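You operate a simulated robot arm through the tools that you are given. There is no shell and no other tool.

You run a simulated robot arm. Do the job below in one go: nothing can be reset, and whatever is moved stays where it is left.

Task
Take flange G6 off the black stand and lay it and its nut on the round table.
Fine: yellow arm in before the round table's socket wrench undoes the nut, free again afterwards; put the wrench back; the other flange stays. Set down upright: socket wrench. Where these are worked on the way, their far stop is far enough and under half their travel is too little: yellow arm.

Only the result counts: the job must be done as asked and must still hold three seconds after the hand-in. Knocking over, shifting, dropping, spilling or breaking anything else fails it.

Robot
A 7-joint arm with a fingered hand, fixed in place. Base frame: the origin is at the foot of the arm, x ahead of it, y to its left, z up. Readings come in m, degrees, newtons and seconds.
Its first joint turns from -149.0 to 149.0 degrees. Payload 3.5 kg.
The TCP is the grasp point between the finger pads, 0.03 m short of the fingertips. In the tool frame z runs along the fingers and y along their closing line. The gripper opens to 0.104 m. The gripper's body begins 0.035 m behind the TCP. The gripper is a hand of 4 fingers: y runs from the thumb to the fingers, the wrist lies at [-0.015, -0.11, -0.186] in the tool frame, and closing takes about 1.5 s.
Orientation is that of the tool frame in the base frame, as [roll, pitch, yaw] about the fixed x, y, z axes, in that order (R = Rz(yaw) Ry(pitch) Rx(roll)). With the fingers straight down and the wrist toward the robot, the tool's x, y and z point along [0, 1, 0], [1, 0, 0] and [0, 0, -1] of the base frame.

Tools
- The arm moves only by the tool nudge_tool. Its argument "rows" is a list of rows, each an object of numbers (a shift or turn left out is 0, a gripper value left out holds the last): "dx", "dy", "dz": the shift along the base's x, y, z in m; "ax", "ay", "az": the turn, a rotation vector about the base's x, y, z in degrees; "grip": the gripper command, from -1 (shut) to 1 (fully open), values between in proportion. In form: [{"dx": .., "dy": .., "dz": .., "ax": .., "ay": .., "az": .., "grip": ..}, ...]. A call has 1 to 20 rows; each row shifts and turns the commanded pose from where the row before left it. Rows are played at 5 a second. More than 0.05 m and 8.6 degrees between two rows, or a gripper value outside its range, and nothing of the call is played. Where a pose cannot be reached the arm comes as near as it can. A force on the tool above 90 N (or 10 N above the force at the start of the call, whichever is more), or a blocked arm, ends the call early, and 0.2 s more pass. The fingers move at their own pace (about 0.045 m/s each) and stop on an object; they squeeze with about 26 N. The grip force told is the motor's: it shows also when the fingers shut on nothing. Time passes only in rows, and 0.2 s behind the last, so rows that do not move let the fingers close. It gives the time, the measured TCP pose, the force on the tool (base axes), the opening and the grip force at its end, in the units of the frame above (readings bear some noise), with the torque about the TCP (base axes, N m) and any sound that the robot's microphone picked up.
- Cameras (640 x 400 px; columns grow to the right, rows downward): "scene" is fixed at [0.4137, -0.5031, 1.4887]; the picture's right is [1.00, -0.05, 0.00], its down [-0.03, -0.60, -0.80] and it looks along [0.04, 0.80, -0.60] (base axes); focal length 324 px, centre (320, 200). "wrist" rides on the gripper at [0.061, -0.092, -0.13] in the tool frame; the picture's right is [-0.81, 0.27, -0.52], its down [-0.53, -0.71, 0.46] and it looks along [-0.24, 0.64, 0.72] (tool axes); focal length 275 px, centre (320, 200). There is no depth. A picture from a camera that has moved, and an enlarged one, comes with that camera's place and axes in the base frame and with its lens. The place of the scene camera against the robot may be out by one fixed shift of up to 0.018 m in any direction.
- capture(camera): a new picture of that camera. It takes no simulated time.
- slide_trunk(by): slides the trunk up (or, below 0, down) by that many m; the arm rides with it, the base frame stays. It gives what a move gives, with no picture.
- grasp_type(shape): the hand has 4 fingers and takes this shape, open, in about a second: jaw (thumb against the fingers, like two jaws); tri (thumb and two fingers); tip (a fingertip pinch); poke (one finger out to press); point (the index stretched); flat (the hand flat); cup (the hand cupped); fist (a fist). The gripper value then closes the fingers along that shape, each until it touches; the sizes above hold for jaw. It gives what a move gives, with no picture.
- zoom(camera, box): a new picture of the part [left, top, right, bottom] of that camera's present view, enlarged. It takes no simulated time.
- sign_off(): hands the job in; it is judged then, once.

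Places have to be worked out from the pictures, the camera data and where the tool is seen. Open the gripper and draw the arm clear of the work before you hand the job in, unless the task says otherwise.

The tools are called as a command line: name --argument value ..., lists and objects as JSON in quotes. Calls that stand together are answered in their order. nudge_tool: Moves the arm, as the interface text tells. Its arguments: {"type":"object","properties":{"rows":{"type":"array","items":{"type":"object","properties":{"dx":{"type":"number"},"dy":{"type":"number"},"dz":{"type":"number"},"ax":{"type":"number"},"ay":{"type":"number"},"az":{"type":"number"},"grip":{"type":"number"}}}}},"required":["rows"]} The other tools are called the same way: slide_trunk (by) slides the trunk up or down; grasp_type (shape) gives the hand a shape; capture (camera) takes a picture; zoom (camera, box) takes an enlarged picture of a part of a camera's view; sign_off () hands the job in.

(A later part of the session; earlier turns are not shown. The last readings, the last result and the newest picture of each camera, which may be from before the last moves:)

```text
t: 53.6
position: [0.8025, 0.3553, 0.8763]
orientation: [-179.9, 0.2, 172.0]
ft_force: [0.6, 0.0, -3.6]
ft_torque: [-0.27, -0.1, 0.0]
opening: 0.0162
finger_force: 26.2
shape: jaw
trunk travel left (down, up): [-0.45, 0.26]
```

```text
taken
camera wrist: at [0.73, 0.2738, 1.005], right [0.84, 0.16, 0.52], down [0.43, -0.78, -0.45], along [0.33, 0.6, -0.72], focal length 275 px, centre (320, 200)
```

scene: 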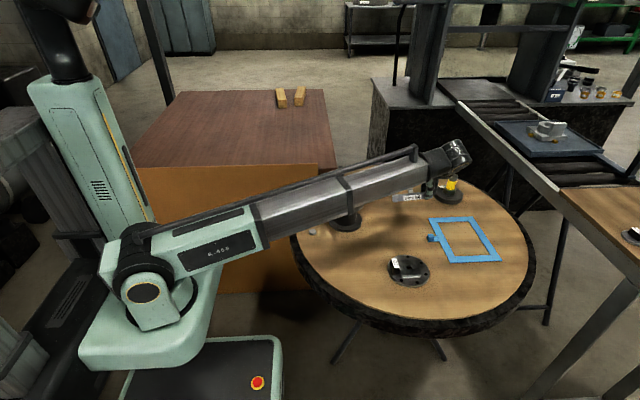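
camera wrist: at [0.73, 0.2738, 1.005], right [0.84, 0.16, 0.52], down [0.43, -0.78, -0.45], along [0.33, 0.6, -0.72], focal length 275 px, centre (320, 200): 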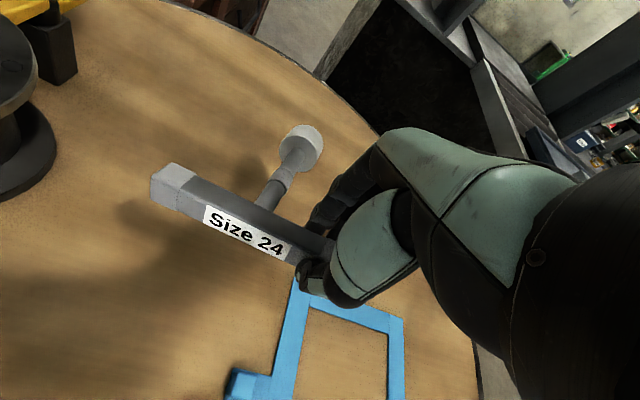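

The wrench is oriented with the shaft along ~82°. I'll shift a little away from the blue frame, then lower it to the table.

nudge_tool --rows '[{"dx": -0.02, "dy": 0.01, "dz": -0.01}, {"dx": -0.015, "dy": 0.01, "dz": -0.02}, {"dz": -0.03}, {"dz": -0.03}, {"dz": -0.02}, {}]'

capture --camera "wrist"

zoom --camera "scene" --box '[340, 130, 500, 260]'

```text
t: 55.0
position: [0.7674, 0.3738, 0.7648]
orientation: [-179.9, 0.2, 171.9]
ft_force: [-0.3, -1.7, 0.3]
ft_torque: [0.07, -0.01, -0.01]
opening: 0.0153
finger_force: 26.1
shape: jaw
trunk travel left (down, up): [-0.45, 0.26]
```

```text
taken
camera wrist: at [0.6946, 0.2937, 0.8945], right [0.84, 0.16, 0.52], down [0.43, -0.78, -0.45], along [0.33, 0.6, -0.72], focal length 275 px, centre (320, 200)
```

wrist: 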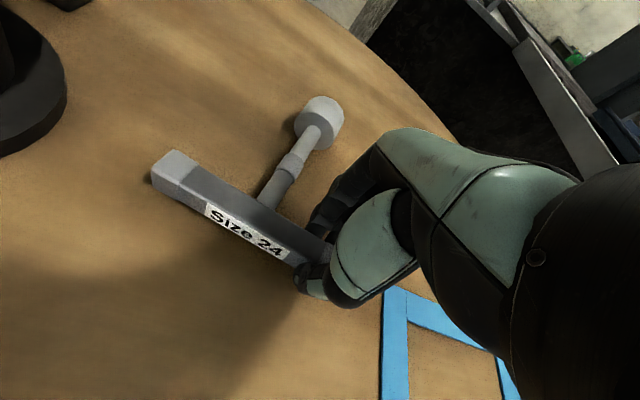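

```text
3.08 times, centred on (420, 195) of scene
camera zoom: at [0.4137, -0.5031, 1.4887], right [1.0, -0.05, 0.0], down [-0.03, -0.6, -0.8], along [0.04, 0.8, -0.6], focal length 995 px, centre (12, 215)
```

zoom: 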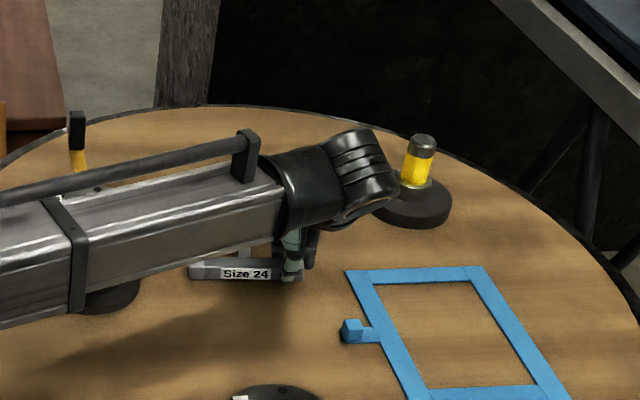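

The socket end has touched the table (weight gone from the reading). I'll lower the bar the last ~8 mm and release.

nudge_tool --rows '[{"dz": -0.004}, {"dz": -0.004}, {}]'

```text
t: 55.8
position: [0.7683, 0.376, 0.7564]
orientation: [-179.9, 0.3, 171.9]
ft_force: [0.9, -1.7, 2.0]
ft_torque: [0.13, 0.07, 0.0]
opening: 0.0153
finger_force: 25.9
shape: jaw
trunk travel left (down, up): [-0.45, 0.26]
```

nudge_tool --rows '[{"grip": -0.6}, {"grip": -0.3}, {"grip": 0.1}, {"grip": 0.2}, {}, {"dz": 0.03}, {"dz": 0.04}, {"dz": 0.04}, {"dz": 0.04}, {"dz": 0.04}]'

capture --camera "wrist"

zoom --camera "scene" --box '[320, 150, 480, 280]'

```text
t: 58.0
position: [0.7694, 0.3744, 0.9465]
orientation: [-179.9, 0.3, 171.9]
ft_force: [0.7, 0.2, 0.1]
ft_torque: [0.02, 0.02, 0.0]
opening: 0.0619
finger_force: 0.1
shape: jaw
trunk travel left (down, up): [-0.45, 0.26]
```

```text
taken
camera wrist: at [0.6967, 0.2924, 1.0776], right [0.84, 0.16, 0.52], down [0.43, -0.78, -0.45], along [0.33, 0.6, -0.72], focal length 275 px, centre (320, 200)
```

wrist: 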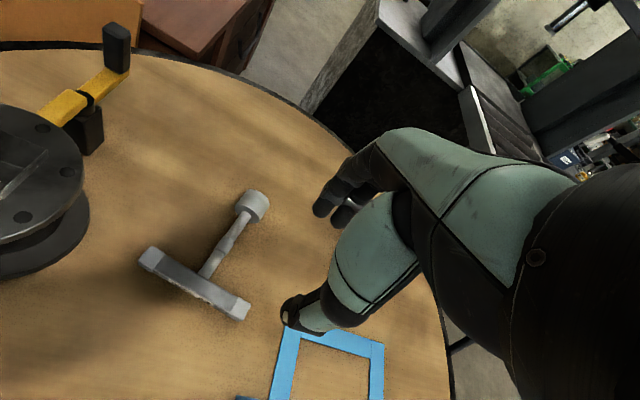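

```text
3.08 times, centred on (400, 215) of scene
camera zoom: at [0.4137, -0.5031, 1.4887], right [1.0, -0.05, 0.0], down [-0.03, -0.6, -0.8], along [0.04, 0.8, -0.6], focal length 995 px, centre (74, 154)
```

zoom: 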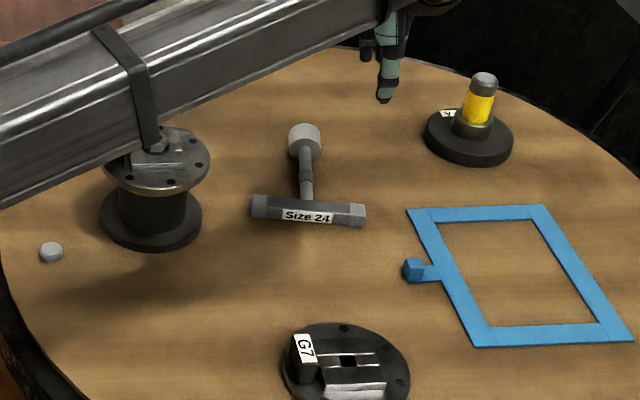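

The wrench now lies in open space with its shaft along ~82° (bar centre ≈ (0.722, 0.383)). I'll move over the shaft and turn to yaw ~82 to grip the shaft.

nudge_tool --rows '[{"dx": -0.0036, "dy": 0.005, "dz": 0.005, "az": -8.2}, {"dx": -0.0036, "dy": 0.005, "az": -8.2}, {"dx": -0.0036, "dy": 0.005, "az": -8.2}, {"dx": -0.0036, "dy": 0.005, "az": -8.2}, {"dx": -0.0036, "dy": 0.005, "az": -8.2}, {"dx": -0.0036, "dy": 0.005, "az": -8.2}, {"dx": -0.0036, "dy": 0.005, "az": -8.2}, {"dx": -0.0036, "dy": 0.005, "az": -8.2}, {"dx": -0.0036, "dy": 0.005, "az": -8.2}, {"dx": -0.0036, "dy": 0.005, "az": -8.2}, {"dx": -0.0036, "dy": 0.005, "az": -8}, {}]'

capture --camera "wrist"

zoom --camera "wrist" --box '[140, 170, 340, 370]'

```text
t: 60.6
position: [0.7279, 0.43, 0.9505]
orientation: [-179.9, 0.2, 81.8]
ft_force: [-1.0, -0.2, 0.0]
ft_torque: [0.0, 0.01, -0.04]
opening: 0.0621
finger_force: 0.1
shape: jaw
trunk travel left (down, up): [-0.45, 0.26]
```

```text
taken
camera wrist: at [0.6478, 0.5047, 1.081], right [0.16, -0.84, 0.52], down [-0.78, -0.43, -0.45], along [0.6, -0.33, -0.72], focal length 275 px, centre (320, 200)
```

wrist: 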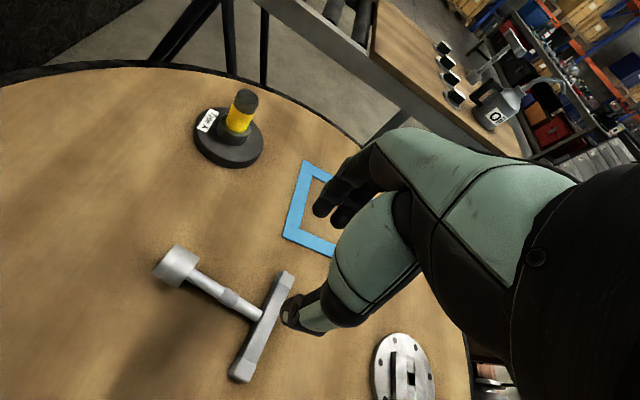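

```text
2.00 times, centred on (240, 270) of wrist
camera zoom: at [0.6478, 0.5047, 1.081], right [0.16, -0.84, 0.52], down [-0.78, -0.43, -0.45], along [0.6, -0.33, -0.72], focal length 551 px, centre (480, 60)
```

zoom: 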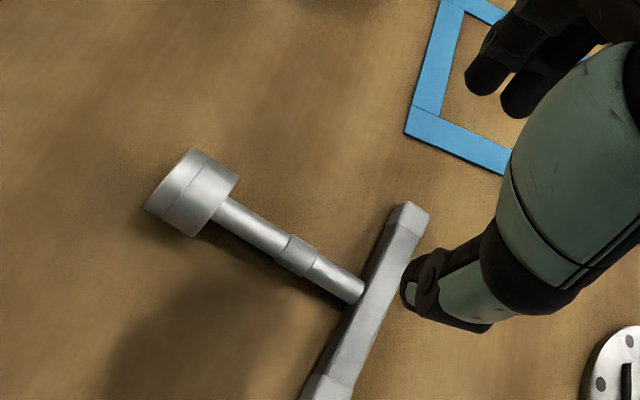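

Shaft located: bar centre (0.724, 0.390), direction ~78°, collar at (0.736, 0.440). I'll align on the shaft near the collar and descend.

nudge_tool --rows '[{"dx": 0.006, "dy": 0.007, "dz": -0.03, "az": -3.8}, {"dz": -0.04}, {"dz": -0.04}, {"dz": -0.04}, {"dz": -0.025}, {}]'

zoom --camera "wrist" --box '[140, 120, 400, 360]'

zoom --camera "scene" --box '[320, 130, 460, 250]'

```text
t: 62.0
position: [0.7347, 0.4359, 0.7749]
orientation: [-179.9, 0.2, 78.1]
ft_force: [0.0, -0.3, -0.1]
ft_torque: [-0.01, -0.02, -0.01]
opening: 0.0621
finger_force: 0.0
shape: jaw
trunk travel left (down, up): [-0.45, 0.26]
```

```text
1.67 times, centred on (270, 240) of wrist
camera zoom: at [0.6601, 0.5161, 0.9041], right [0.1, -0.85, 0.52], down [-0.81, -0.38, -0.45], along [0.58, -0.37, -0.72], focal length 459 px, centre (403, 133)
```

zoom: 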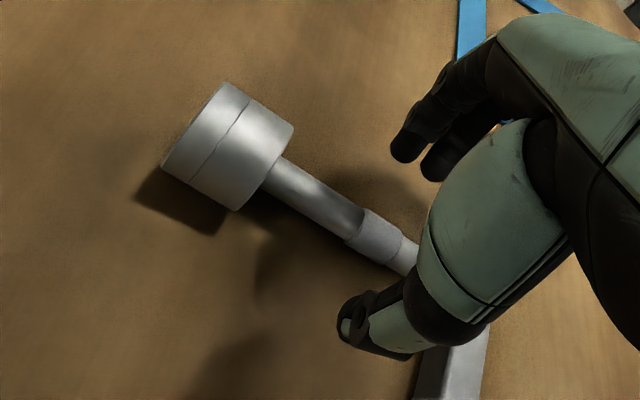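

```text
3.33 times, centred on (390, 190) of scene
camera zoom: at [0.4137, -0.5031, 1.4887], right [1.0, -0.05, 0.0], down [-0.03, -0.6, -0.8], along [0.04, 0.8, -0.6], focal length 1078 px, centre (87, 233)
```

zoom: 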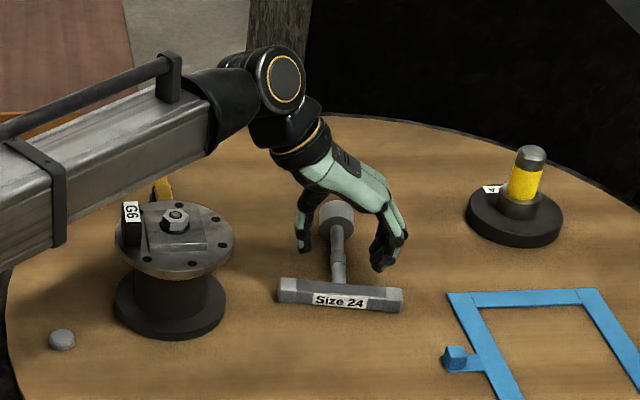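

The fingers straddle the shaft. Lower to grip height and close.

nudge_tool --rows '[{"dz": -0.01}, {"dz": -0.009}, {"grip": -1}, {}, {}, {}, {}, {}, {}]'

zoom --camera "scene" --box '[360, 160, 440, 240]'

```text
t: 64.0
position: [0.7356, 0.4364, 0.7568]
orientation: [-179.9, 0.2, 78.0]
ft_force: [-0.4, 0.6, 1.2]
ft_torque: [-0.05, 0.03, 0.02]
opening: 0.0095
finger_force: 26.1
shape: jaw
trunk travel left (down, up): [-0.45, 0.26]
```

```text
5.00 times, centred on (400, 200) of scene
camera zoom: at [0.4137, -0.5031, 1.4887], right [1.0, -0.05, 0.0], down [-0.03, -0.6, -0.8], along [0.04, 0.8, -0.6], focal length 1617 px, centre (-80, 200)
```

zoom: 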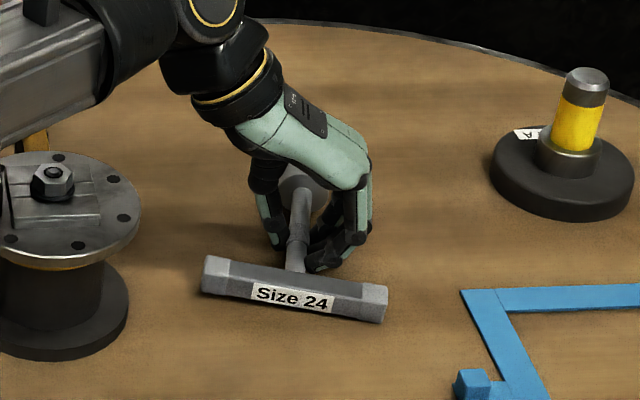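

Gripped on the shaft. I'll lift 20 cm and inspect.

nudge_tool --rows '[{"dz": 0.02}, {"dz": 0.04}, {"dz": 0.04}, {"dz": 0.04}, {"dz": 0.04}, {"dz": 0.03}, {}]'

zoom --camera "scene" --box '[340, 110, 460, 230]'

capture --camera "wrist"

```text
t: 65.6
position: [0.7339, 0.439, 0.9671]
orientation: [-180.0, 0.1, 78.2]
ft_force: [0.6, -0.4, -3.8]
ft_torque: [-0.08, 0.03, 0.02]
opening: 0.0096
finger_force: 26.2
shape: jaw
trunk travel left (down, up): [-0.45, 0.26]
```

```text
3.33 times, centred on (400, 170) of scene
camera zoom: at [0.4137, -0.5031, 1.4887], right [1.0, -0.05, 0.0], down [-0.03, -0.6, -0.8], along [0.04, 0.8, -0.6], focal length 1078 px, centre (53, 300)
```

zoom: 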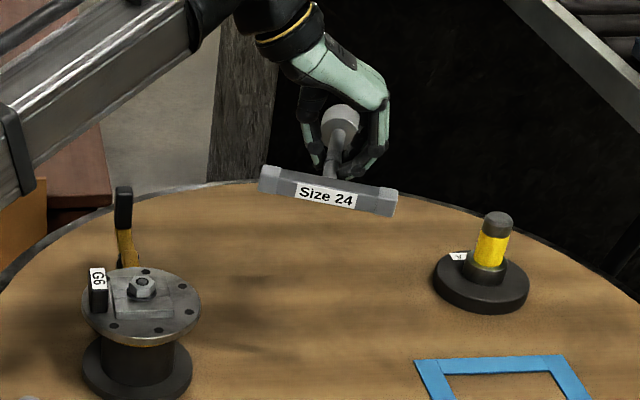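

```text
taken
camera wrist: at [0.6582, 0.5177, 1.0973], right [0.1, -0.85, 0.52], down [-0.81, -0.38, -0.45], along [0.58, -0.37, -0.73], focal length 275 px, centre (320, 200)
```

wrist: 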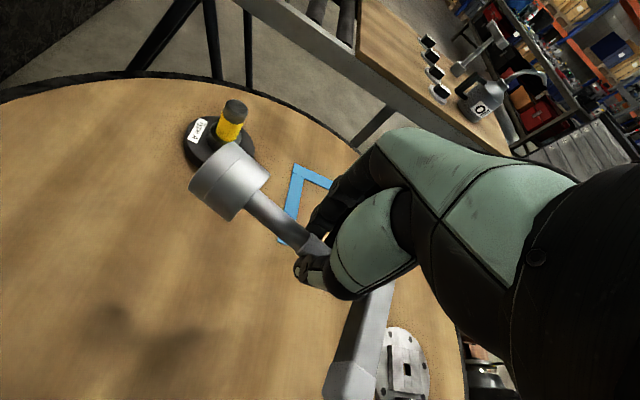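

It's held level with the shaft still horizontal. I'll carry it to a clear spot over (0.64, 0.28) while turning CCW to yaw ~165, ready for the tilt that stands it upright.

nudge_tool --rows '[{"dx": -0.0085, "dy": -0.0145, "dz": 0.005, "az": 7.9}, {"dx": -0.0085, "dy": -0.0145, "dz": 0.005, "az": 7.9}, {"dx": -0.0085, "dy": -0.0145, "dz": 0.005, "az": 7.9}, {"dx": -0.0085, "dy": -0.0145, "dz": 0.005, "az": 7.9}, {"dx": -0.0085, "dy": -0.0145, "dz": 0.005, "az": 7.9}, {"dx": -0.0085, "dy": -0.0145, "dz": 0.005, "az": 7.9}, {"dx": -0.0085, "dy": -0.0145, "dz": 0.005, "az": 7.9}, {"dx": -0.0085, "dy": -0.0145, "az": 7.9}, {"dx": -0.0085, "dy": -0.0145, "az": 7.9}, {"dx": -0.0085, "dy": -0.0145, "az": 7.9}, {"dx": -0.0085, "dy": -0.0145, "az": 7.9}, {}]'

capture --camera "scene"

```text
t: 68.2
position: [0.6413, 0.2765, 1.0021]
orientation: [-179.9, 0.2, 165.2]
ft_force: [-0.1, 0.0, -3.0]
ft_torque: [-0.04, -0.11, 0.0]
opening: 0.0094
finger_force: 26.0
shape: jaw
trunk travel left (down, up): [-0.45, 0.26]
```

```text
taken
```

scene: 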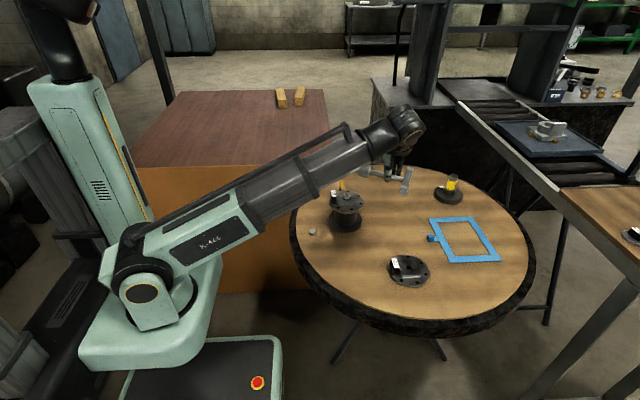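

Now tilt the hand outward step by step (about −tool y), bringing the socket end down.

nudge_tool --rows '[{"ax": -2.09, "ay": -7.93}, {"ax": -2.09, "ay": -7.93}, {"ax": -2.09, "ay": -7.93}, {"ax": -2.09, "ay": -7.93}, {"ax": -2.09, "ay": -7.93}, {"ax": -2.09, "ay": -7.93}]'

zoom --camera "scene" --box '[310, 90, 450, 230]'

```text
t: 69.6
position: [0.6417, 0.2778, 1.002]
orientation: [179.8, 49.4, 164.9]
ft_force: [0.7, -0.4, -3.0]
ft_torque: [-0.01, -0.01, 0.03]
opening: 0.0095
finger_force: 25.7
shape: jaw
trunk travel left (down, up): [-0.45, 0.26]
```

```text
2.86 times, centred on (380, 160) of scene
camera zoom: at [0.4137, -0.5031, 1.4887], right [1.0, -0.05, 0.0], down [-0.03, -0.6, -0.8], along [0.04, 0.8, -0.6], focal length 924 px, centre (149, 314)
```

zoom: 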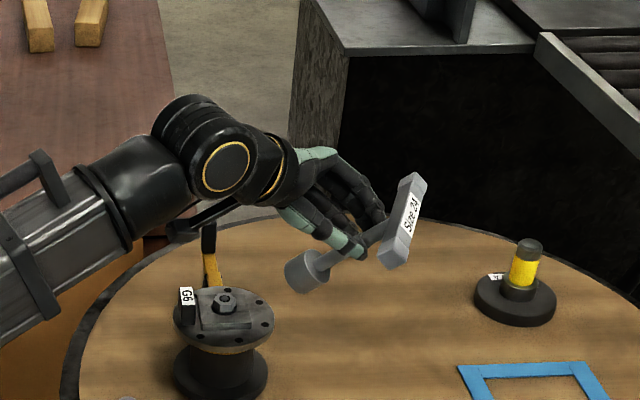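

The socket end is swinging down as intended. Continuing the tilt.

nudge_tool --rows '[{"ax": -2.09, "ay": -7.93, "dx": 0.004}, {"ax": -2.09, "ay": -7.93, "dx": 0.004}, {"ax": -2.09, "ay": -7.93, "dx": 0.004}]'

zoom --camera "scene" --box '[310, 90, 450, 230]'

```text
t: 70.4
position: [0.6528, 0.278, 1.0028]
orientation: [179.8, 74.1, 164.9]
ft_force: [1.0, 0.3, -4.1]
ft_torque: [-0.01, 0.03, -0.01]
opening: 0.0098
finger_force: 26.0
shape: jaw
trunk travel left (down, up): [-0.45, 0.26]
```

```text
2.86 times, centred on (380, 160) of scene
camera zoom: at [0.4137, -0.5031, 1.4887], right [1.0, -0.05, 0.0], down [-0.03, -0.6, -0.8], along [0.04, 0.8, -0.6], focal length 924 px, centre (149, 314)
```

zoom: 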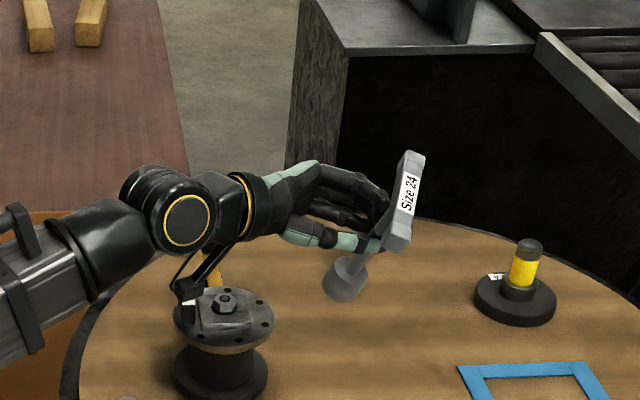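

The shaft is ~61° below horizontal now, so it sits about 13° off square in my fingers. I'll tilt on to ~90°, then use table contact to square it up when setting it down.

nudge_tool --rows '[{"ax": -2.09, "ay": -7.93}, {"ax": -2.09, "ay": -7.93}]'

zoom --camera "scene" --box '[310, 90, 450, 230]'

```text
t: 71.0
position: [0.6518, 0.2783, 1.0014]
orientation: [26.6, 89.5, 11.8]
ft_force: [1.1, -1.0, -2.7]
ft_torque: [-0.01, 0.09, -0.02]
opening: 0.0098
finger_force: 26.2
shape: jaw
trunk travel left (down, up): [-0.45, 0.26]
```

```text
2.86 times, centred on (380, 160) of scene
camera zoom: at [0.4137, -0.5031, 1.4887], right [1.0, -0.05, 0.0], down [-0.03, -0.6, -0.8], along [0.04, 0.8, -0.6], focal length 924 px, centre (149, 314)
```

zoom: 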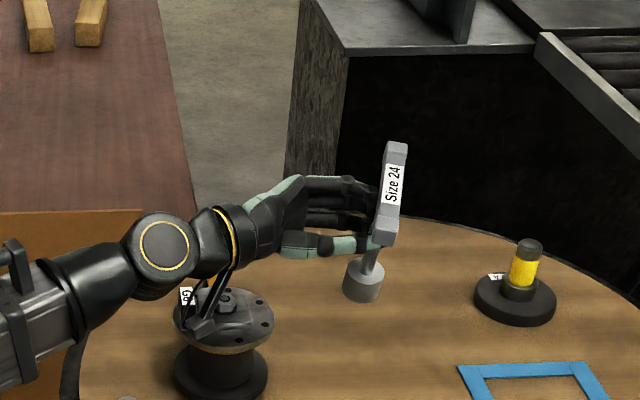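

Tilting further would put the wrist camera too near the table, so I'll go back to ~80° and lower until the socket rim touches, then drag the hand inward so the wrench pivots upright about its rim.

nudge_tool --rows '[{"ax": 1.3, "ay": 4.9}, {"ax": 1.3, "ay": 4.9, "dx": 0.008, "dy": -0.01}, {"dx": 0.0, "dy": -0.01, "dz": -0.03}, {"dy": -0.01, "dz": -0.04}, {"dz": -0.04}, {}]'

capture --camera "scene"

zoom --camera "scene" --box '[310, 120, 450, 260]'

```text
t: 72.4
position: [0.6602, 0.2477, 0.8912]
orientation: [178.6, 80.2, 163.7]
ft_force: [-0.1, -0.4, -3.8]
ft_torque: [-0.01, 0.07, -0.01]
opening: 0.0098
finger_force: 26.2
shape: jaw
trunk travel left (down, up): [-0.45, 0.26]
```

```text
taken
```

scene: 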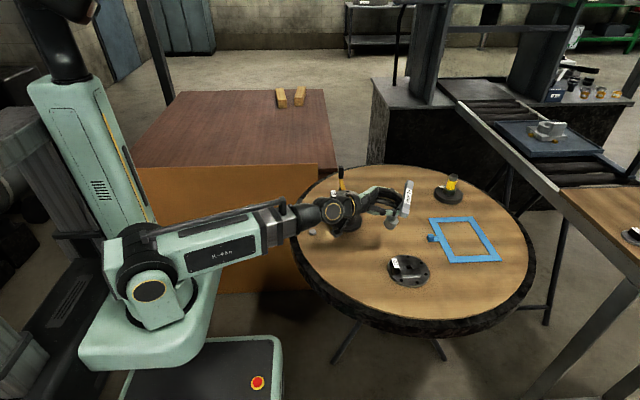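

```text
2.86 times, centred on (380, 190) of scene
camera zoom: at [0.4137, -0.5031, 1.4887], right [1.0, -0.05, 0.0], down [-0.03, -0.6, -0.8], along [0.04, 0.8, -0.6], focal length 924 px, centre (149, 229)
```

zoom: 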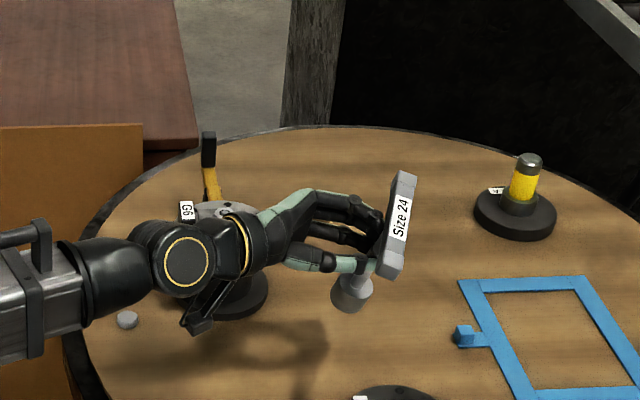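

Looks right: the socket points down with the hand nearly horizontal. Lowering toward the table carefully.

nudge_tool --rows '[{"dz": -0.025}, {"dz": -0.02}, {"dz": -0.015}, {}]'

zoom --camera "scene" --box '[320, 160, 430, 270]'

capture --camera "wrist"

```text
t: 73.4
position: [0.661, 0.2479, 0.8464]
orientation: [179.0, 80.3, 164.0]
ft_force: [-0.2, -0.3, -3.7]
ft_torque: [-0.03, 0.05, 0.01]
opening: 0.0093
finger_force: 25.9
shape: jaw
out of reach, approached as far as the arm can: row 2, 3
trunk travel left (down, up): [-0.45, 0.26]
```

```text
3.64 times, centred on (375, 215) of scene
camera zoom: at [0.4137, -0.5031, 1.4887], right [1.0, -0.05, 0.0], down [-0.03, -0.6, -0.8], along [0.04, 0.8, -0.6], focal length 1176 px, centre (120, 146)
```

zoom: 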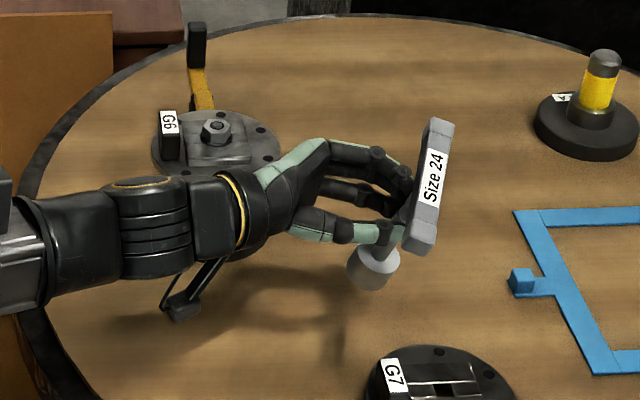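

```text
taken
camera wrist: at [0.5051, 0.1957, 0.8084], right [-0.29, 0.36, 0.89], down [0.34, -0.83, 0.45], along [0.9, 0.43, 0.12], focal length 275 px, centre (320, 200)
```

wrist: 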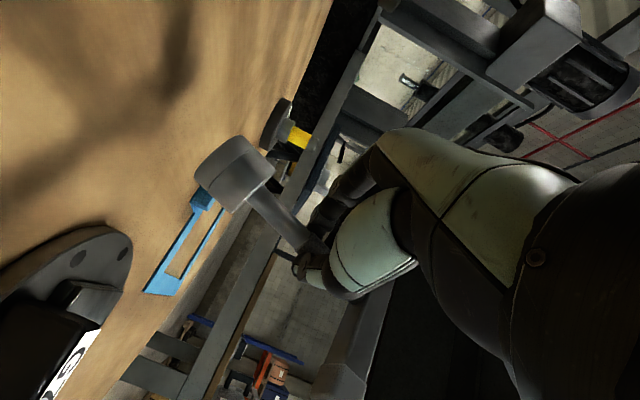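

That's the arm's lower limit in this posture; I'll use the trunk: first raise the arm, then slide the trunk down so it works in a more comfortable range.

nudge_tool --rows '[{"dz": 0.03}, {"dz": 0.03}, {"dz": 0.03}, {}]'

slide_trunk --by -0.1

zoom --camera "scene" --box '[280, 140, 440, 280]'

```text
t: 74.4
position: [0.6631, 0.2439, 0.9141]
orientation: [179.0, 80.0, 164.2]
ft_force: [0.5, 0.3, -3.1]
ft_torque: [-0.04, 0.08, 0.0]
opening: 0.0096
finger_force: 26.0
shape: jaw
out of reach, approached as far as the arm can: row 1, 2
trunk travel left (down, up): [-0.45, 0.26]
```

```text
t: 75.8
position: [0.6632, 0.2435, 0.8136]
orientation: [179.4, 80.2, 164.4]
ft_force: [-0.8, -0.2, -3.7]
ft_torque: [-0.02, 0.07, 0.0]
opening: 0.0097
finger_force: 26.0
shape: jaw
trunk travel left (down, up): [-0.35, 0.36]
```

```text
2.86 times, centred on (360, 210) of scene
camera zoom: at [0.4137, -0.5031, 1.4887], right [1.0, -0.05, 0.0], down [-0.03, -0.6, -0.8], along [0.04, 0.8, -0.6], focal length 924 px, centre (206, 171)
```

zoom: 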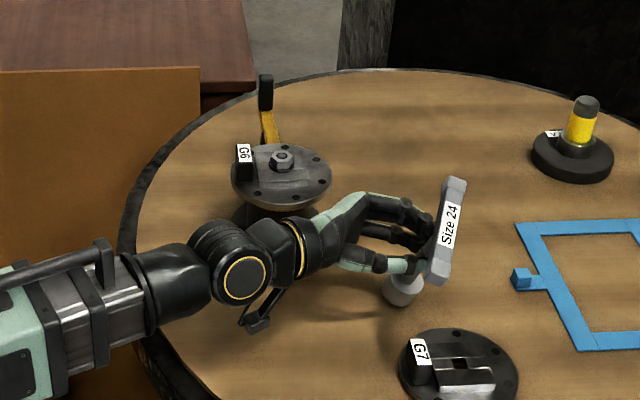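

No contact yet at TCP z 0.814. I'll lower in small steps until the weight comes off.

nudge_tool --rows '[{"dz": -0.004}, {}]'

nudge_tool --rows '[{"dz": -0.004}, {}]'

nudge_tool --rows '[{"dz": -0.003}, {}]'

zoom --camera "scene" --box '[350, 180, 430, 260]'

```text
t: 76.3
position: [0.6624, 0.2432, 0.8111]
orientation: [178.9, 80.2, 164.0]
ft_force: [-0.3, -1.6, 5.7]
ft_torque: [-0.02, -0.13, -0.03]
opening: 0.0096
finger_force: 25.8
shape: jaw
trunk travel left (down, up): [-0.35, 0.36]
```

```text
t: 77.0
position: [0.6616, 0.2426, 0.8088]
orientation: [178.1, 80.5, 163.2]
ft_force: [1.7, -3.4, 22.8]
ft_torque: [-0.01, -0.5, -0.04]
opening: 0.0096
finger_force: 26.1
shape: jaw
trunk travel left (down, up): [-0.35, 0.36]
```

```text
t: 77.5
position: [0.6606, 0.242, 0.806]
orientation: [178.5, 80.5, 163.6]
ft_force: [3.2, -3.9, 29.5]
ft_torque: [-0.01, -0.71, -0.19]
opening: 0.0095
finger_force: 25.6
shape: jaw
trunk travel left (down, up): [-0.35, 0.36]
```

```text
5.00 times, centred on (390, 220) of scene
camera zoom: at [0.4137, -0.5031, 1.4887], right [1.0, -0.05, 0.0], down [-0.03, -0.6, -0.8], along [0.04, 0.8, -0.6], focal length 1617 px, centre (-30, 100)
```

zoom: 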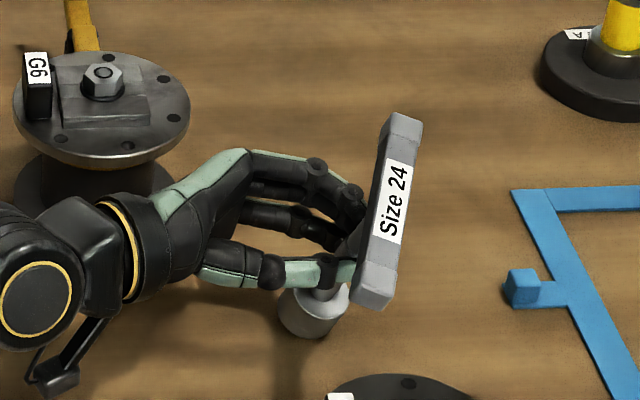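

The rim is on the table with ~30 N. I'll ease off slightly and drag the hand inward so the wrench pivots upright about its stuck rim.

nudge_tool --rows '[{"dz": 0.001}, {"dx": -0.0048, "dy": 0.0014}, {"dx": -0.0048, "dy": 0.0014}, {"dx": -0.0048, "dy": 0.0014}, {}]'

zoom --camera "scene" --box '[350, 180, 430, 260]'

```text
t: 78.8
position: [0.6477, 0.2472, 0.8038]
orientation: [178.7, 80.2, 163.8]
ft_force: [1.5, 1.3, 19.9]
ft_torque: [0.1, -0.52, 0.04]
opening: 0.0097
finger_force: 25.9
shape: jaw
trunk travel left (down, up): [-0.35, 0.36]
```

```text
5.00 times, centred on (390, 220) of scene
camera zoom: at [0.4137, -0.5031, 1.4887], right [1.0, -0.05, 0.0], down [-0.03, -0.6, -0.8], along [0.04, 0.8, -0.6], focal length 1617 px, centre (-30, 100)
```

zoom: 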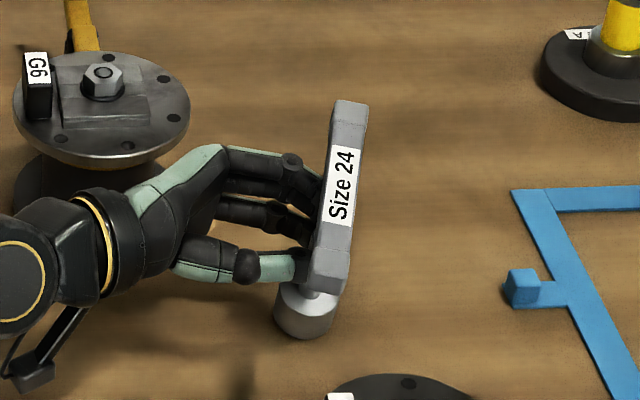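

It's pivoting nicely; about 6° remain. Another ~9 mm inward.

nudge_tool --rows '[{"dx": -0.0045, "dy": 0.0013}, {"dx": -0.0045, "dy": 0.0013}, {}]'

zoom --camera "scene" --box '[350, 180, 430, 260]'

capture --camera "wrist"

```text
t: 79.5
position: [0.6387, 0.2507, 0.8049]
orientation: [179.1, 80.4, 164.3]
ft_force: [3.8, 1.1, 20.6]
ft_torque: [0.04, -0.58, 0.0]
opening: 0.01
finger_force: 25.7
shape: jaw
trunk travel left (down, up): [-0.35, 0.36]
```

```text
5.00 times, centred on (390, 220) of scene
camera zoom: at [0.4137, -0.5031, 1.4887], right [1.0, -0.05, 0.0], down [-0.03, -0.6, -0.8], along [0.04, 0.8, -0.6], focal length 1617 px, centre (-30, 100)
```

zoom: 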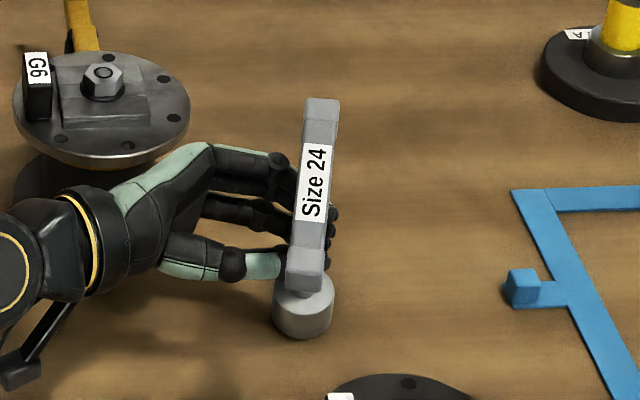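

```text
taken
camera wrist: at [0.4825, 0.198, 0.7661], right [-0.29, 0.36, 0.89], down [0.34, -0.83, 0.45], along [0.9, 0.43, 0.12], focal length 275 px, centre (320, 200)
```

wrist: 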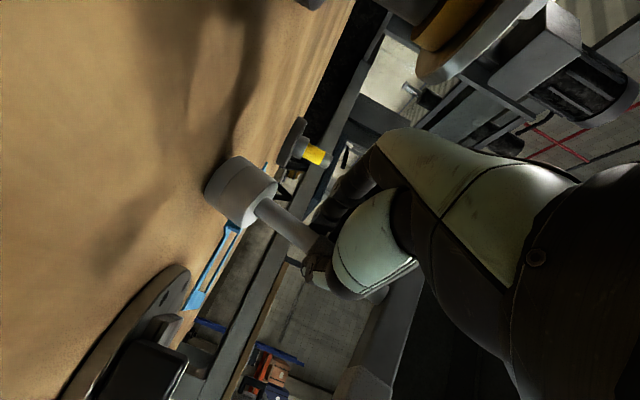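

The wrench is now upright within ~2–3° and flush on the table. I'll ease the press and open the fingers gently.

nudge_tool --rows '[{"dz": 0.001}, {"dz": 0.0005}, {}]'

nudge_tool --rows '[{"grip": -0.8}, {"grip": -0.75}, {"grip": -0.7}, {"grip": -0.65}, {"grip": -0.6}, {}]'

zoom --camera "scene" --box '[350, 180, 430, 260]'

```text
t: 80.3
position: [0.6399, 0.2498, 0.8062]
orientation: [179.0, 80.2, 164.1]
ft_force: [2.9, -0.1, 9.4]
ft_torque: [0.05, -0.3, -0.02]
opening: 0.0098
finger_force: 26.1
shape: jaw
trunk travel left (down, up): [-0.35, 0.36]
```

```text
t: 81.8
position: [0.6386, 0.2508, 0.8053]
orientation: [178.6, 80.2, 163.7]
ft_force: [0.4, 0.4, 0.3]
ft_torque: [0.01, -0.03, 0.02]
opening: 0.0209
finger_force: 0.1
shape: jaw
trunk travel left (down, up): [-0.35, 0.36]
```

```text
5.00 times, centred on (390, 220) of scene
camera zoom: at [0.4137, -0.5031, 1.4887], right [1.0, -0.05, 0.0], down [-0.03, -0.6, -0.8], along [0.04, 0.8, -0.6], focal length 1617 px, centre (-30, 100)
```

zoom: 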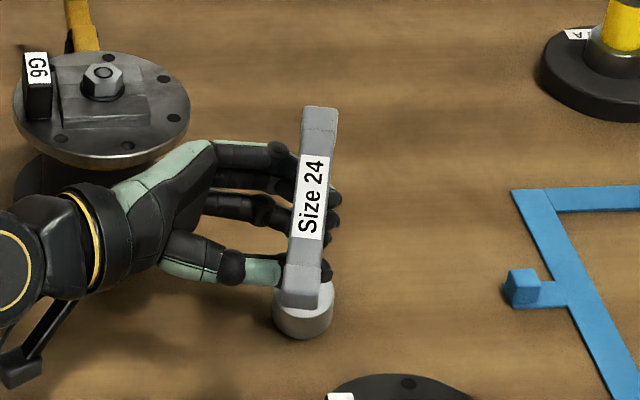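

It stands on its own in the loosened fingers. Opening fully and withdrawing straight back.

nudge_tool --rows '[{"grip": -0.4}, {"grip": -0.2}, {"grip": 0.1}, {"grip": 0.3}, {}, {}]'

zoom --camera "scene" --box '[350, 180, 430, 260]'

capture --camera "wrist"

```text
t: 83.2
position: [0.6396, 0.251, 0.806]
orientation: [179.0, 80.2, 164.2]
ft_force: [-0.1, -0.6, -0.8]
ft_torque: [0.04, 0.02, -0.03]
opening: 0.0675
finger_force: 0.0
shape: jaw
trunk travel left (down, up): [-0.35, 0.36]
```

```text
5.00 times, centred on (390, 220) of scene
camera zoom: at [0.4137, -0.5031, 1.4887], right [1.0, -0.05, 0.0], down [-0.03, -0.6, -0.8], along [0.04, 0.8, -0.6], focal length 1617 px, centre (-30, 100)
```

zoom: 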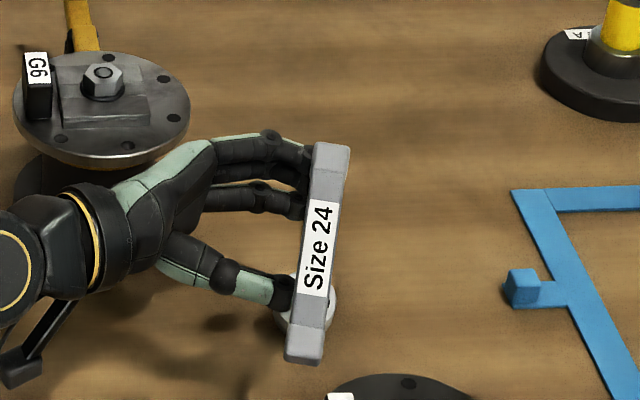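

```text
taken
camera wrist: at [0.4834, 0.1986, 0.7676], right [-0.29, 0.36, 0.89], down [0.34, -0.83, 0.45], along [0.9, 0.43, 0.12], focal length 275 px, centre (320, 200)
```

wrist: 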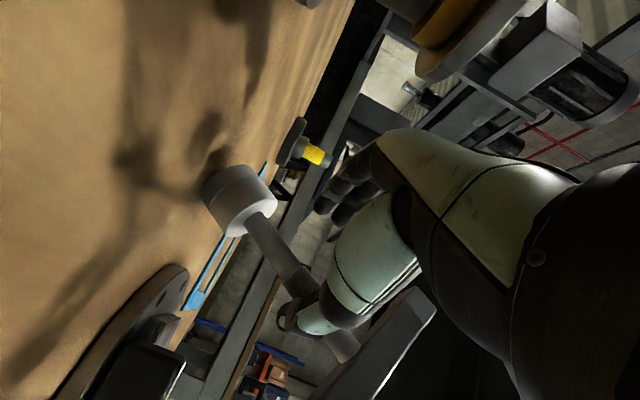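

With the fingers opening, the wrench is leaning on the thumb toward −y: it was tilted ~20° along its bar direction. I'll close again to catch it, then level it by rolling the hand.

nudge_tool --rows '[{"grip": 0.0}, {"grip": -0.4}, {"grip": -0.8}, {"grip": -1}, {}, {}, {}, {}]'

zoom --camera "scene" --box '[350, 180, 430, 260]'

capture --camera "wrist"

```text
t: 85.0
position: [0.6403, 0.2508, 0.8074]
orientation: [179.1, 80.2, 164.1]
ft_force: [1.2, -0.1, 1.8]
ft_torque: [-0.02, -0.04, 0.05]
opening: 0.009
finger_force: 25.7
shape: jaw
trunk travel left (down, up): [-0.35, 0.36]
```

```text
5.00 times, centred on (390, 220) of scene
camera zoom: at [0.4137, -0.5031, 1.4887], right [1.0, -0.05, 0.0], down [-0.03, -0.6, -0.8], along [0.04, 0.8, -0.6], focal length 1617 px, centre (-30, 100)
```

zoom: 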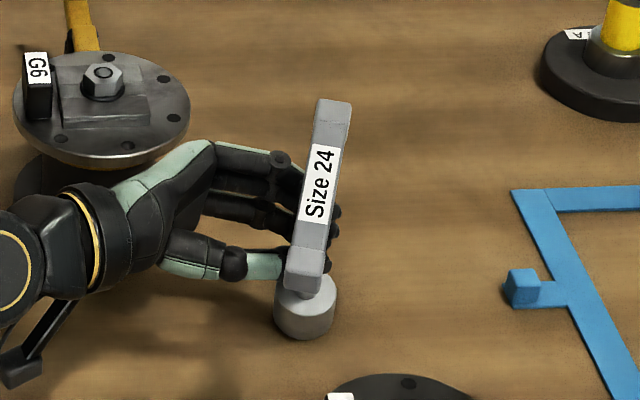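

```text
taken
camera wrist: at [0.4833, 0.1985, 0.7677], right [-0.29, 0.36, 0.89], down [0.34, -0.83, 0.45], along [0.9, 0.43, 0.12], focal length 275 px, centre (320, 200)
```

wrist: 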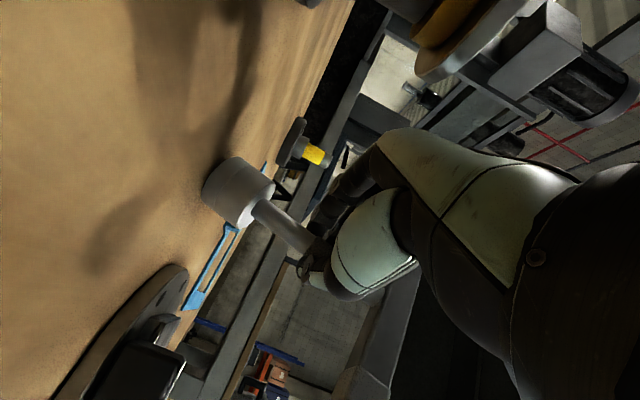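

Caught. The lean is ~20° along the bar; I'll lift 2 cm and roll the hand about its pointing axis by −21° so the bar is level and the shaft vertical.

nudge_tool --rows '[{"dz": 0.01}, {"dz": 0.012}, {"ax": -6.63, "ay": 1.9, "az": 1.22}, {"ax": -6.63, "ay": 1.9, "az": 1.22}, {"ax": -6.63, "ay": 1.9, "az": 1.22}, {}]'

zoom --camera "scene" --box '[350, 170, 430, 250]'

capture --camera "wrist"

```text
t: 86.3
position: [0.6394, 0.2512, 0.8282]
orientation: [-116.6, 66.8, -129.6]
ft_force: [-0.7, -0.1, -3.1]
ft_torque: [0.01, 0.02, -0.03]
opening: 0.0094
finger_force: 26.1
shape: jaw
trunk travel left (down, up): [-0.35, 0.36]
```

```text
5.00 times, centred on (390, 210) of scene
camera zoom: at [0.4137, -0.5031, 1.4887], right [1.0, -0.05, 0.0], down [-0.03, -0.6, -0.8], along [0.04, 0.8, -0.6], focal length 1617 px, centre (-30, 150)
```

zoom: 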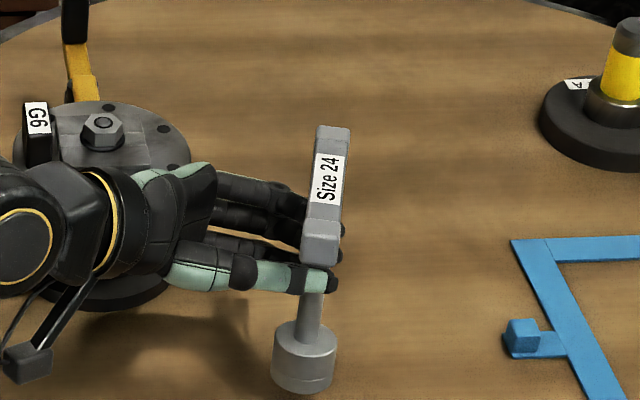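

```text
taken
camera wrist: at [0.4854, 0.1818, 0.8266], right [-0.24, 0.63, 0.74], down [0.44, -0.61, 0.66], along [0.87, 0.48, -0.13], focal length 275 px, centre (320, 200)
```

wrist: 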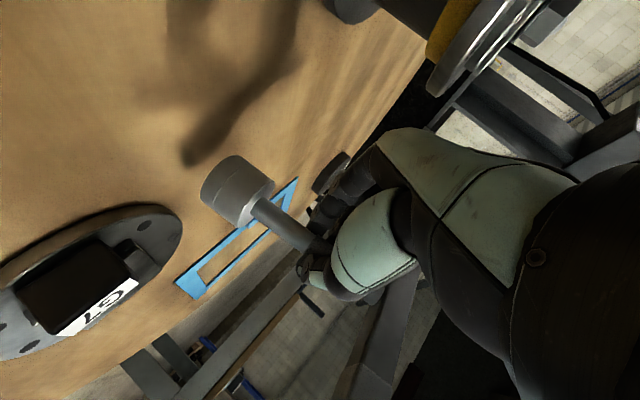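

The shaft is now vertical in the x-plane, and the bar's far end is ~5° low, so I'll roll back ~4.5° and recheck.

nudge_tool --rows '[{"ax": 4.26, "ay": -1.22, "az": -0.78}, {}]'

zoom --camera "scene" --box '[360, 180, 410, 240]'

```text
t: 87.0
position: [0.64, 0.2506, 0.8286]
orientation: [-122.2, 70.9, -135.6]
ft_force: [0.4, -0.1, -1.8]
ft_torque: [0.0, 0.05, 0.01]
opening: 0.0092
finger_force: 26.0
shape: jaw
trunk travel left (down, up): [-0.35, 0.36]
```

```text
6.67 times, centred on (385, 210) of scene
camera zoom: at [0.4137, -0.5031, 1.4887], right [1.0, -0.05, 0.0], down [-0.03, -0.6, -0.8], along [0.04, 0.8, -0.6], focal length 2157 px, centre (-113, 133)
```

zoom: 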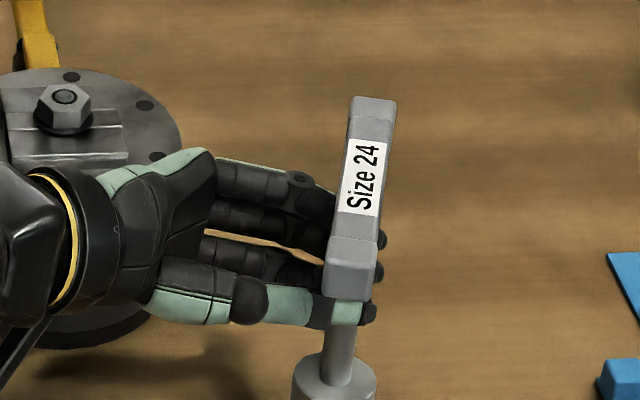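

The bar computes level now. Lowering in small steps until the socket sits on the table.

nudge_tool --rows '[{"dz": -0.006}, {"dz": -0.005}, {}]'

nudge_tool --rows '[{"dz": -0.003}, {}]'

nudge_tool --rows '[{"dz": -0.002}, {}]'

zoom --camera "scene" --box '[350, 180, 430, 260]'

```text
t: 87.8
position: [0.6396, 0.2525, 0.8173]
orientation: [-122.3, 71.0, -135.7]
ft_force: [-0.3, 0.5, -3.6]
ft_torque: [0.04, 0.05, -0.02]
opening: 0.0092
finger_force: 25.7
shape: jaw
trunk travel left (down, up): [-0.35, 0.36]
```

```text
t: 88.3
position: [0.6404, 0.2514, 0.8136]
orientation: [-122.2, 70.9, -135.5]
ft_force: [0.4, 0.3, -2.9]
ft_torque: [0.03, 0.03, -0.02]
opening: 0.0093
finger_force: 26.6
shape: jaw
trunk travel left (down, up): [-0.35, 0.36]
```

```text
t: 89.0
position: [0.6403, 0.2515, 0.8112]
orientation: [-122.1, 70.9, -135.6]
ft_force: [0.5, -0.3, -3.2]
ft_torque: [0.0, 0.05, 0.03]
opening: 0.0093
finger_force: 26.3
shape: jaw
trunk travel left (down, up): [-0.35, 0.36]
```

```text
5.00 times, centred on (390, 220) of scene
camera zoom: at [0.4137, -0.5031, 1.4887], right [1.0, -0.05, 0.0], down [-0.03, -0.6, -0.8], along [0.04, 0.8, -0.6], focal length 1617 px, centre (-30, 100)
```

zoom: 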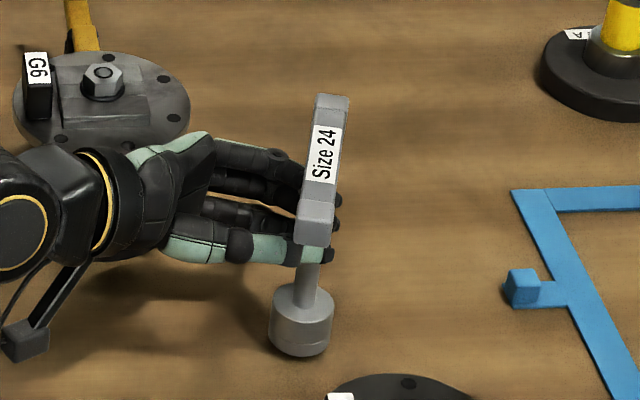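

Still no contact. The shaft leans ~2° outward at the foot; I'll correct that and keep lowering.

nudge_tool --rows '[{"ax": 0.5, "ay": 1.9, "dz": -0.001}, {}]'

nudge_tool --rows '[{"dz": -0.002}, {}]'

nudge_tool --rows '[{"dz": -0.002}, {}]'

```text
t: 89.5
position: [0.6406, 0.2504, 0.8109]
orientation: [-127.5, 69.7, -140.6]
ft_force: [0.3, 0.8, -2.8]
ft_torque: [0.01, 0.07, -0.02]
opening: 0.0093
finger_force: 25.9
shape: jaw
trunk travel left (down, up): [-0.35, 0.36]
```

```text
t: 90.2
position: [0.6402, 0.2513, 0.8082]
orientation: [-126.9, 69.8, -140.0]
ft_force: [-0.3, 1.0, -2.6]
ft_torque: [-0.04, 0.06, 0.03]
opening: 0.0092
finger_force: 26.1
shape: jaw
trunk travel left (down, up): [-0.35, 0.36]
```

```text
t: 90.8
position: [0.64, 0.2509, 0.8076]
orientation: [-127.1, 69.8, -140.3]
ft_force: [-0.1, 1.5, -3.5]
ft_torque: [0.0, 0.06, 0.02]
opening: 0.0094
finger_force: 25.9
shape: jaw
trunk travel left (down, up): [-0.35, 0.36]
```

nudge_tool --rows '[{"dz": -0.002}, {}]'

nudge_tool --rows '[{"dz": -0.002}, {}]'

zoom --camera "scene" --box '[350, 180, 430, 260]'

```text
t: 91.3
position: [0.6393, 0.2507, 0.806]
orientation: [-127.0, 70.0, -140.2]
ft_force: [-1.1, -1.2, 6.6]
ft_torque: [0.03, -0.13, -0.04]
opening: 0.0094
finger_force: 25.6
shape: jaw
trunk travel left (down, up): [-0.35, 0.36]
```

```text
t: 92.0
position: [0.6389, 0.2499, 0.8039]
orientation: [-127.2, 69.9, -140.4]
ft_force: [-0.5, -2.2, 16.5]
ft_torque: [0.02, -0.36, -0.06]
opening: 0.0095
finger_force: 26.4
shape: jaw
trunk travel left (down, up): [-0.35, 0.36]
```

```text
5.00 times, centred on (390, 220) of scene
camera zoom: at [0.4137, -0.5031, 1.4887], right [1.0, -0.05, 0.0], down [-0.03, -0.6, -0.8], along [0.04, 0.8, -0.6], focal length 1617 px, centre (-30, 100)
```

zoom: 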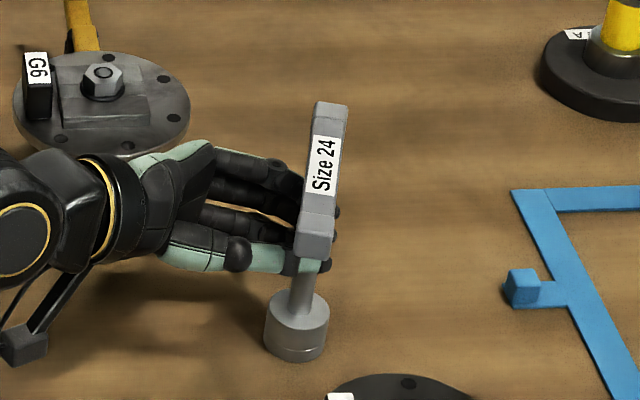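

Contact is centred under the shaft (torques consistent with a flush foot). I'll ease off and loosen the fingers slightly, checking that it stands.

nudge_tool --rows '[{"dz": 0.001}, {"dz": 0.0005}, {"grip": -0.8}, {"grip": -0.75}, {"grip": -0.7}, {"grip": -0.6}, {"grip": -0.5}, {}, {}]'

zoom --camera "scene" --box '[350, 180, 430, 260]'

```text
t: 94.0
position: [0.6391, 0.2509, 0.8045]
orientation: [-127.0, 69.9, -140.3]
ft_force: [-0.2, 0.7, -0.2]
ft_torque: [0.02, 0.0, 0.0]
opening: 0.0255
finger_force: 0.0
shape: jaw
trunk travel left (down, up): [-0.35, 0.36]
```

```text
5.00 times, centred on (390, 220) of scene
camera zoom: at [0.4137, -0.5031, 1.4887], right [1.0, -0.05, 0.0], down [-0.03, -0.6, -0.8], along [0.04, 0.8, -0.6], focal length 1617 px, centre (-30, 100)
```

zoom: 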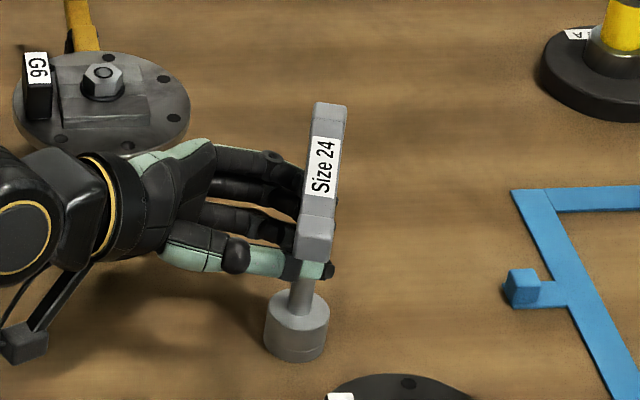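

It stays put with zero force. Opening wider in steps.

nudge_tool --rows '[{"grip": -0.3}, {"grip": -0.1}, {"grip": 0.1}, {"grip": 0.3}, {}, {}, {}]'

zoom --camera "scene" --box '[350, 180, 430, 260]'

```text
t: 95.5
position: [0.6387, 0.2507, 0.8046]
orientation: [-127.2, 69.8, -140.3]
ft_force: [0.6, -0.2, 0.8]
ft_torque: [-0.01, 0.0, 0.02]
opening: 0.0675
finger_force: 0.0
shape: jaw
trunk travel left (down, up): [-0.35, 0.36]
```

```text
5.00 times, centred on (390, 220) of scene
camera zoom: at [0.4137, -0.5031, 1.4887], right [1.0, -0.05, 0.0], down [-0.03, -0.6, -0.8], along [0.04, 0.8, -0.6], focal length 1617 px, centre (-30, 100)
```

zoom: 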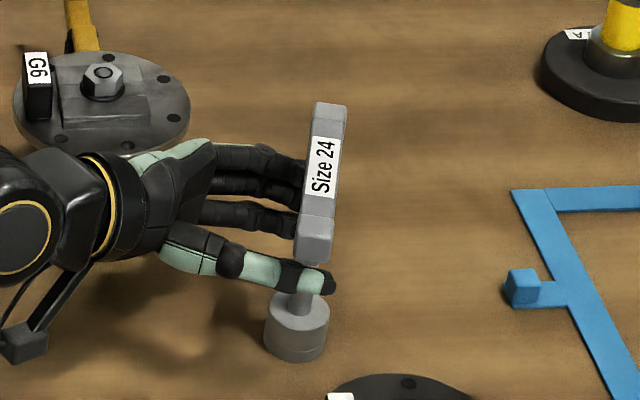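

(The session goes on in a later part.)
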